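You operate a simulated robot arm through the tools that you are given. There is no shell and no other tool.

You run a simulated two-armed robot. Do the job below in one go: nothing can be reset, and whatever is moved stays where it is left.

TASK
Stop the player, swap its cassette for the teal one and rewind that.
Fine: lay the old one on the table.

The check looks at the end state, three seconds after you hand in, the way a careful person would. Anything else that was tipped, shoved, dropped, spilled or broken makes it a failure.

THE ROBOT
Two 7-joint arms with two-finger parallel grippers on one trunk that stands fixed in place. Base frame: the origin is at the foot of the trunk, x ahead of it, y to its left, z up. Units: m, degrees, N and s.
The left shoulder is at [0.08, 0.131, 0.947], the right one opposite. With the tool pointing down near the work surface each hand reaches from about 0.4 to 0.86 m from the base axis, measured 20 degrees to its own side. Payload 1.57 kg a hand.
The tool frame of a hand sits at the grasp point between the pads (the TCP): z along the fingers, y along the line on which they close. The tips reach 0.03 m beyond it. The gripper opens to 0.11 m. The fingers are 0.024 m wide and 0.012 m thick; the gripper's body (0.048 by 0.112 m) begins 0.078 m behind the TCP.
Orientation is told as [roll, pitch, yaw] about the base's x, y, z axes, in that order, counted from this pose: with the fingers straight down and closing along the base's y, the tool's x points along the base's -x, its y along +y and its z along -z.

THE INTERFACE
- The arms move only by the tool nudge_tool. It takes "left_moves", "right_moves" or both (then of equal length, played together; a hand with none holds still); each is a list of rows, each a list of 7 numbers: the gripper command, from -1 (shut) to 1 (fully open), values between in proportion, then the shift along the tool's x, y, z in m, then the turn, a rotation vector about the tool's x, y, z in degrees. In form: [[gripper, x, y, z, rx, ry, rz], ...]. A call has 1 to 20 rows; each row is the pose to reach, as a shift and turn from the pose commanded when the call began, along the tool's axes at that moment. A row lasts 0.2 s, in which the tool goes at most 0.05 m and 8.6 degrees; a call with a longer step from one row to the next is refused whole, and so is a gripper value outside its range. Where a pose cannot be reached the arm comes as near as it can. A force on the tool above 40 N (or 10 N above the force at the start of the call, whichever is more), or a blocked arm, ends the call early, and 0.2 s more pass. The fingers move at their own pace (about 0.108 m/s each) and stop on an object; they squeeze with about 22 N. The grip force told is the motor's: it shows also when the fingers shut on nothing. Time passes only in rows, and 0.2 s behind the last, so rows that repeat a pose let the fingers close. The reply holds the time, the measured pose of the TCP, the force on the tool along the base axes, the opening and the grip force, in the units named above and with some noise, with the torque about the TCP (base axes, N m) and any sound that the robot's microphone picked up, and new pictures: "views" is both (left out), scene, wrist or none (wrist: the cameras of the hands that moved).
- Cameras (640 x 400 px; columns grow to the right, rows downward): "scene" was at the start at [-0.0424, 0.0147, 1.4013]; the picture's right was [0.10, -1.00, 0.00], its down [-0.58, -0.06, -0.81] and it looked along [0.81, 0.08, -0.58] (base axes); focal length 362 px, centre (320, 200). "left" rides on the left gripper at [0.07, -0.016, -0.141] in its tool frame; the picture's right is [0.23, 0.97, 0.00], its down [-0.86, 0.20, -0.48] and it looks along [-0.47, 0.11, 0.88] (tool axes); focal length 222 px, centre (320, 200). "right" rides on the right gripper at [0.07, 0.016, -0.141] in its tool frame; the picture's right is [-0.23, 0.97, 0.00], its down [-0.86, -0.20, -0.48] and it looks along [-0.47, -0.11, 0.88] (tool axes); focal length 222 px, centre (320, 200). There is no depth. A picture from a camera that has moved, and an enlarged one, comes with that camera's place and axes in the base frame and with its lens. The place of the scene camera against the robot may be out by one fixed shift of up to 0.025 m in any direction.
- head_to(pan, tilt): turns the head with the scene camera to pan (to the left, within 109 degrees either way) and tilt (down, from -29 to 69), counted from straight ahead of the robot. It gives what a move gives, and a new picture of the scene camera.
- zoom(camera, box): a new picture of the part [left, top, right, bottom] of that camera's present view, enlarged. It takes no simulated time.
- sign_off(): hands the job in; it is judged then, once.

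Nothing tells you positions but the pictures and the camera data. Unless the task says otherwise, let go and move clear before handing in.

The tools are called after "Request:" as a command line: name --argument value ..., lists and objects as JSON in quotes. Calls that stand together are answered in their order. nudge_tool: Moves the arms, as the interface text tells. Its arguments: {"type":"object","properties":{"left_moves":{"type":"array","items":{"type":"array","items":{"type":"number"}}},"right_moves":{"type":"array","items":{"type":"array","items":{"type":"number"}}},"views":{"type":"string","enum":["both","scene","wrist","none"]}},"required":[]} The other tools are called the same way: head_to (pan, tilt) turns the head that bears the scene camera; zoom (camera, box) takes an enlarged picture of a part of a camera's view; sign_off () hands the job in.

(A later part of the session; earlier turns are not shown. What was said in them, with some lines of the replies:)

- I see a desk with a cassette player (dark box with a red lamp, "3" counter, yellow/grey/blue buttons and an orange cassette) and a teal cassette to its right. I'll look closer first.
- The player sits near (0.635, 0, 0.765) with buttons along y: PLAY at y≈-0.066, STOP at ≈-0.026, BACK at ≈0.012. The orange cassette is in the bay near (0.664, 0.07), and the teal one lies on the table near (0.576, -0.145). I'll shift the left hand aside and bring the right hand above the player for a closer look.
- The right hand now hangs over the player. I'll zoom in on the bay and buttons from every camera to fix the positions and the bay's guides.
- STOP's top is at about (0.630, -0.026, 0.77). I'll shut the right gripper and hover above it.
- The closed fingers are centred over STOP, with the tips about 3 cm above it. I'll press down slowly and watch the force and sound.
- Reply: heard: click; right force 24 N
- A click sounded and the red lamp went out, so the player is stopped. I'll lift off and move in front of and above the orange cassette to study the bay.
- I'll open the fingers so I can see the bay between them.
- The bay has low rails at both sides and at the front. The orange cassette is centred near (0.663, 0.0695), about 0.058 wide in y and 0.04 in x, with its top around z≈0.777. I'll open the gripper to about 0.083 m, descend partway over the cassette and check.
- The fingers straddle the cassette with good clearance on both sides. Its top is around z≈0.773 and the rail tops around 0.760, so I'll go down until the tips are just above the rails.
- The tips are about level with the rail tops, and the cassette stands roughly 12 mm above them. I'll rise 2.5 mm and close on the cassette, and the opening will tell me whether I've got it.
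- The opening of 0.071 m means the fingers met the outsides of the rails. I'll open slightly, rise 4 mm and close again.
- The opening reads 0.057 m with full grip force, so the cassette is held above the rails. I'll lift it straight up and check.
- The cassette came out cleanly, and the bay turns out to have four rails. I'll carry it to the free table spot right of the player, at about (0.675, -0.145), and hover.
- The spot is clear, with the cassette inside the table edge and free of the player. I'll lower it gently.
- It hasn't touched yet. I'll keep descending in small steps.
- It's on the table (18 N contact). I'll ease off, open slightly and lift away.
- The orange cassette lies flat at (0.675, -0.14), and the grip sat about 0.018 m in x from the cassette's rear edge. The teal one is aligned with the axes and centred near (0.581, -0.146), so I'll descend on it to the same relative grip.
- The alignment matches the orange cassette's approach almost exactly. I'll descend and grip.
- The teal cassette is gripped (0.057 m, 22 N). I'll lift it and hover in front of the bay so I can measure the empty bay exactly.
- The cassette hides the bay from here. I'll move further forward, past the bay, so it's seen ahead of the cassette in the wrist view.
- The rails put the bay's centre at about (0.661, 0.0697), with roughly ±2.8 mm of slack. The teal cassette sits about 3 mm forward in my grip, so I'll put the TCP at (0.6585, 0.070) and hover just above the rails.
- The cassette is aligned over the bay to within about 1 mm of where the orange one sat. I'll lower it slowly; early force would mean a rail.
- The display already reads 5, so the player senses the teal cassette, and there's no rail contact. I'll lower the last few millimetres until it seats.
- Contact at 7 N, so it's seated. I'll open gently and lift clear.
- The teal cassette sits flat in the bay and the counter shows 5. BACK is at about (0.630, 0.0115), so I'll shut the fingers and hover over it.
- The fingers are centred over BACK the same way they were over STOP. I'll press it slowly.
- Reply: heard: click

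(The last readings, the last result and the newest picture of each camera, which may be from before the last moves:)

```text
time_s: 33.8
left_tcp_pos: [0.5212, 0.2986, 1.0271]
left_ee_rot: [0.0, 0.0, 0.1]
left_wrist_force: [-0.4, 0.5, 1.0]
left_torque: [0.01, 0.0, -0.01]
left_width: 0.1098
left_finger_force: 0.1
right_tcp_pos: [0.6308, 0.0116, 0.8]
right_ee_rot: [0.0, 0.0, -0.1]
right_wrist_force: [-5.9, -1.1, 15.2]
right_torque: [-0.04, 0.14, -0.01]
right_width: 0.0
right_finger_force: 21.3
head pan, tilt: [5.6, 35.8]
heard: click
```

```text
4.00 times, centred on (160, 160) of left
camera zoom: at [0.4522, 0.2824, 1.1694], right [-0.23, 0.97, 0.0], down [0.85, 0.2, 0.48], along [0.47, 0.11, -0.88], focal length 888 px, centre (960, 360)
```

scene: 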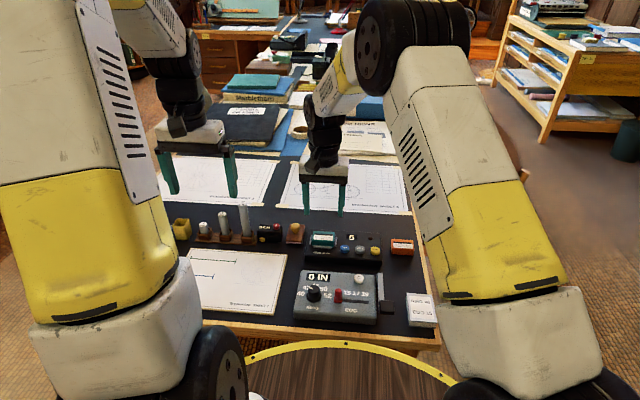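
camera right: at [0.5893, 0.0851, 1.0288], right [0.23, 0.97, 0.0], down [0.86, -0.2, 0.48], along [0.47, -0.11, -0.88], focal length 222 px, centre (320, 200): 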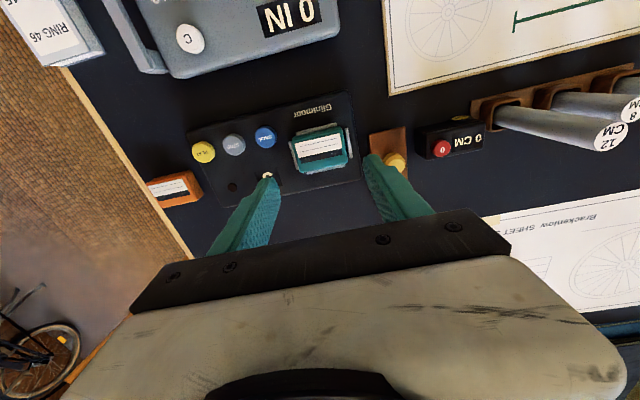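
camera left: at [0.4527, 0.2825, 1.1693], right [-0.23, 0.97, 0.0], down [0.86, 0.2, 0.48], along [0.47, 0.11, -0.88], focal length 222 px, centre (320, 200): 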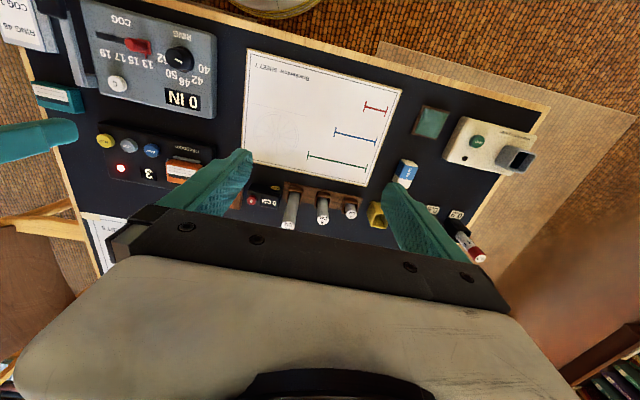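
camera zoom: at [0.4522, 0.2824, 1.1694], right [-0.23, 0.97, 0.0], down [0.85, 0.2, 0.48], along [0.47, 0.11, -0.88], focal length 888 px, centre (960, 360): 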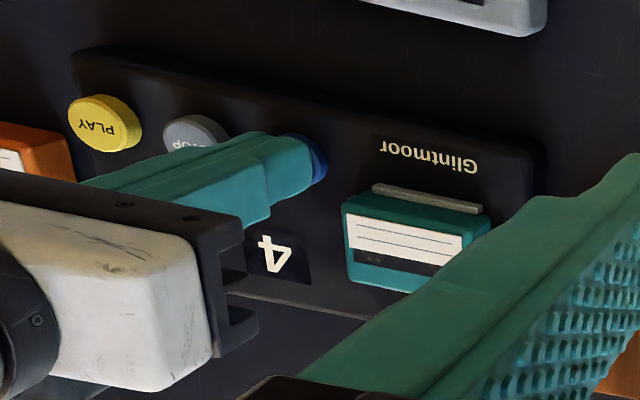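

A click sounded, the lamp lit, and the counter dropped to 4, so it's rewinding. I'll lift off and see whether it keeps running by itself.

Request:
nudge_tool --right_moves '[[-1, 0, 0, -0.01, 0, 0, 0], [-1, 0, 0, -0.04, 0, 0, 0], [-1, 0, 0, -0.08, 0, 0, 0], [-1, 0, 0, -0.1, 0, 0, 0]]' --views "none"

Request:
zoom --camera "left" --box '[80, 110, 240, 210]'

```text
time_s: 34.8
left_tcp_pos: [0.5206, 0.2993, 1.0271]
left_ee_rot: [0.1, 0.0, 0.0]
left_wrist_force: [0.6, 0.0, 0.0]
left_torque: [0.0, 0.02, 0.02]
left_width: 0.1099
left_finger_force: 0.0
right_tcp_pos: [0.6313, 0.0101, 0.8992]
right_ee_rot: [0.0, 0.0, 0.0]
right_wrist_force: [-0.5, 0.4, 0.1]
right_torque: [-0.02, 0.0, -0.02]
right_width: 0.0
right_finger_force: 21.0
head pan, tilt: [5.6, 35.8]
```

```text
4.00 times, centred on (160, 160) of left
camera zoom: at [0.4529, 0.2826, 1.1691], right [-0.23, 0.97, 0.0], down [0.86, 0.2, 0.48], along [0.47, 0.11, -0.88], focal length 888 px, centre (960, 360)
```

zoom: 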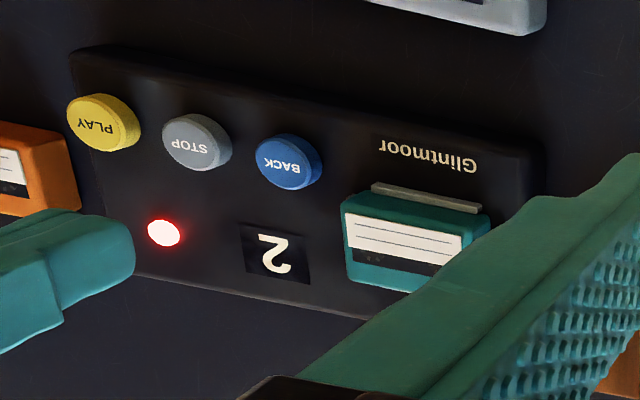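

It runs on its own and the counter is at 2. I'll move the right hand clear while it finishes.

Request:
nudge_tool --right_moves '[[-1, 0, -0.02, -0.03, 0, 0, 0], [-1, 0, -0.05, -0.06, 0, 0, 0], [-1, 0, -0.09, -0.08, 0, 0, 0], [-1, 0, -0.13, -0.1, 0, 0, 0], [-1, 0, -0.17, -0.11, 0, 0, 0], [-1, 0, -0.21, -0.12, 0, 0, 0], [-1, 0.01, -0.25, -0.13, 0, 0, 0], [-1, 0.02, -0.29, -0.14, 0, 0, 0], [-1, 0.03, -0.32, -0.15, 0, 0, 0], [-1, 0.03, -0.32, -0.15, 0, 0, 0], [-1, 0.03, -0.32, -0.15, 0, 0, 0], [-1, 0.03, -0.32, -0.15, 0, 0, 0]]'

Request:
zoom --camera "scene" --box '[280, 200, 440, 300]'

```text
time_s: 37.4
left_tcp_pos: [0.5206, 0.2992, 1.0275]
left_ee_rot: [0.0, 0.1, 0.0]
left_wrist_force: [-0.4, -0.4, -0.7]
left_torque: [0.03, 0.04, 0.0]
left_width: 0.11
left_finger_force: 0.0
right_tcp_pos: [0.5995, -0.3093, 1.0501]
right_ee_rot: [0.0, -0.1, 0.1]
right_wrist_force: [-0.1, 0.3, -0.6]
right_torque: [0.0, 0.01, 0.01]
right_width: 0.0002
right_finger_force: 21.6
head pan, tilt: [5.6, 35.8]
camera right: at [0.5302, -0.2935, 1.1902], right [0.23, 0.97, 0.0], down [0.86, -0.2, 0.48], along [0.47, -0.11, -0.88], focal length 222 px, centre (320, 200)
```

scene: 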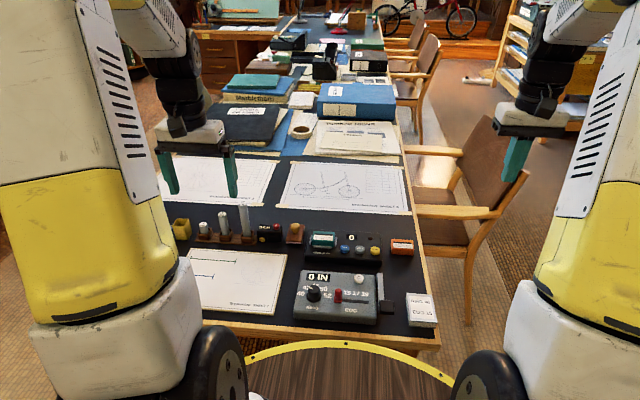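
right: 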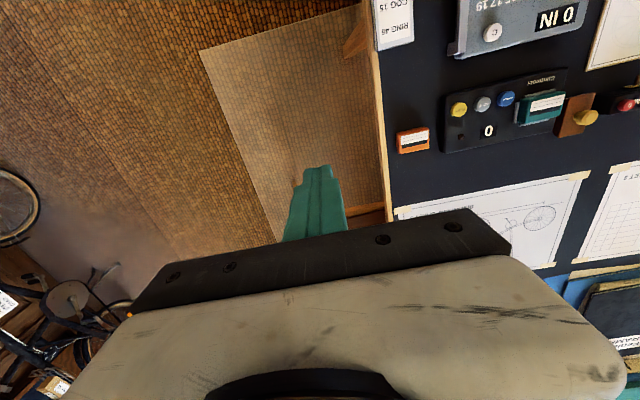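

```text
4.00 times, centred on (360, 250) of scene
camera zoom: at [-0.0424, 0.0147, 1.4013], right [0.1, -1.0, 0.0], down [-0.58, -0.06, -0.81], along [0.81, 0.08, -0.58], focal length 1446 px, centre (160, 0)
```

zoom: 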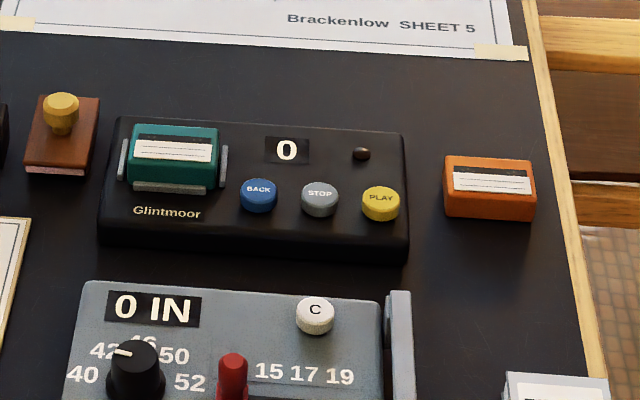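

The counter reads 0 and the lamp is off, so the rewind finished. The teal cassette is in the bay, the orange one lies flat on the table, nothing else has moved and both hands are clear, so I'm handing in.

Request:
sign_off

```text
The job is handed in.
```

The player is stopped, the teal cassette is in its bay, and it is rewound: the counter reads 0 and the lamp is off.

The old orange cassette lies flat on the table to the right of the player. In the last pictures nothing else had been moved or tipped, and both hands were clear before I handed in.

While reaching for the orange cassette, the gripper first closed on the outside of the bay's side rails. I opened and raised it straight away. The rails looked unchanged afterwards, and the teal cassette seated between them normally.
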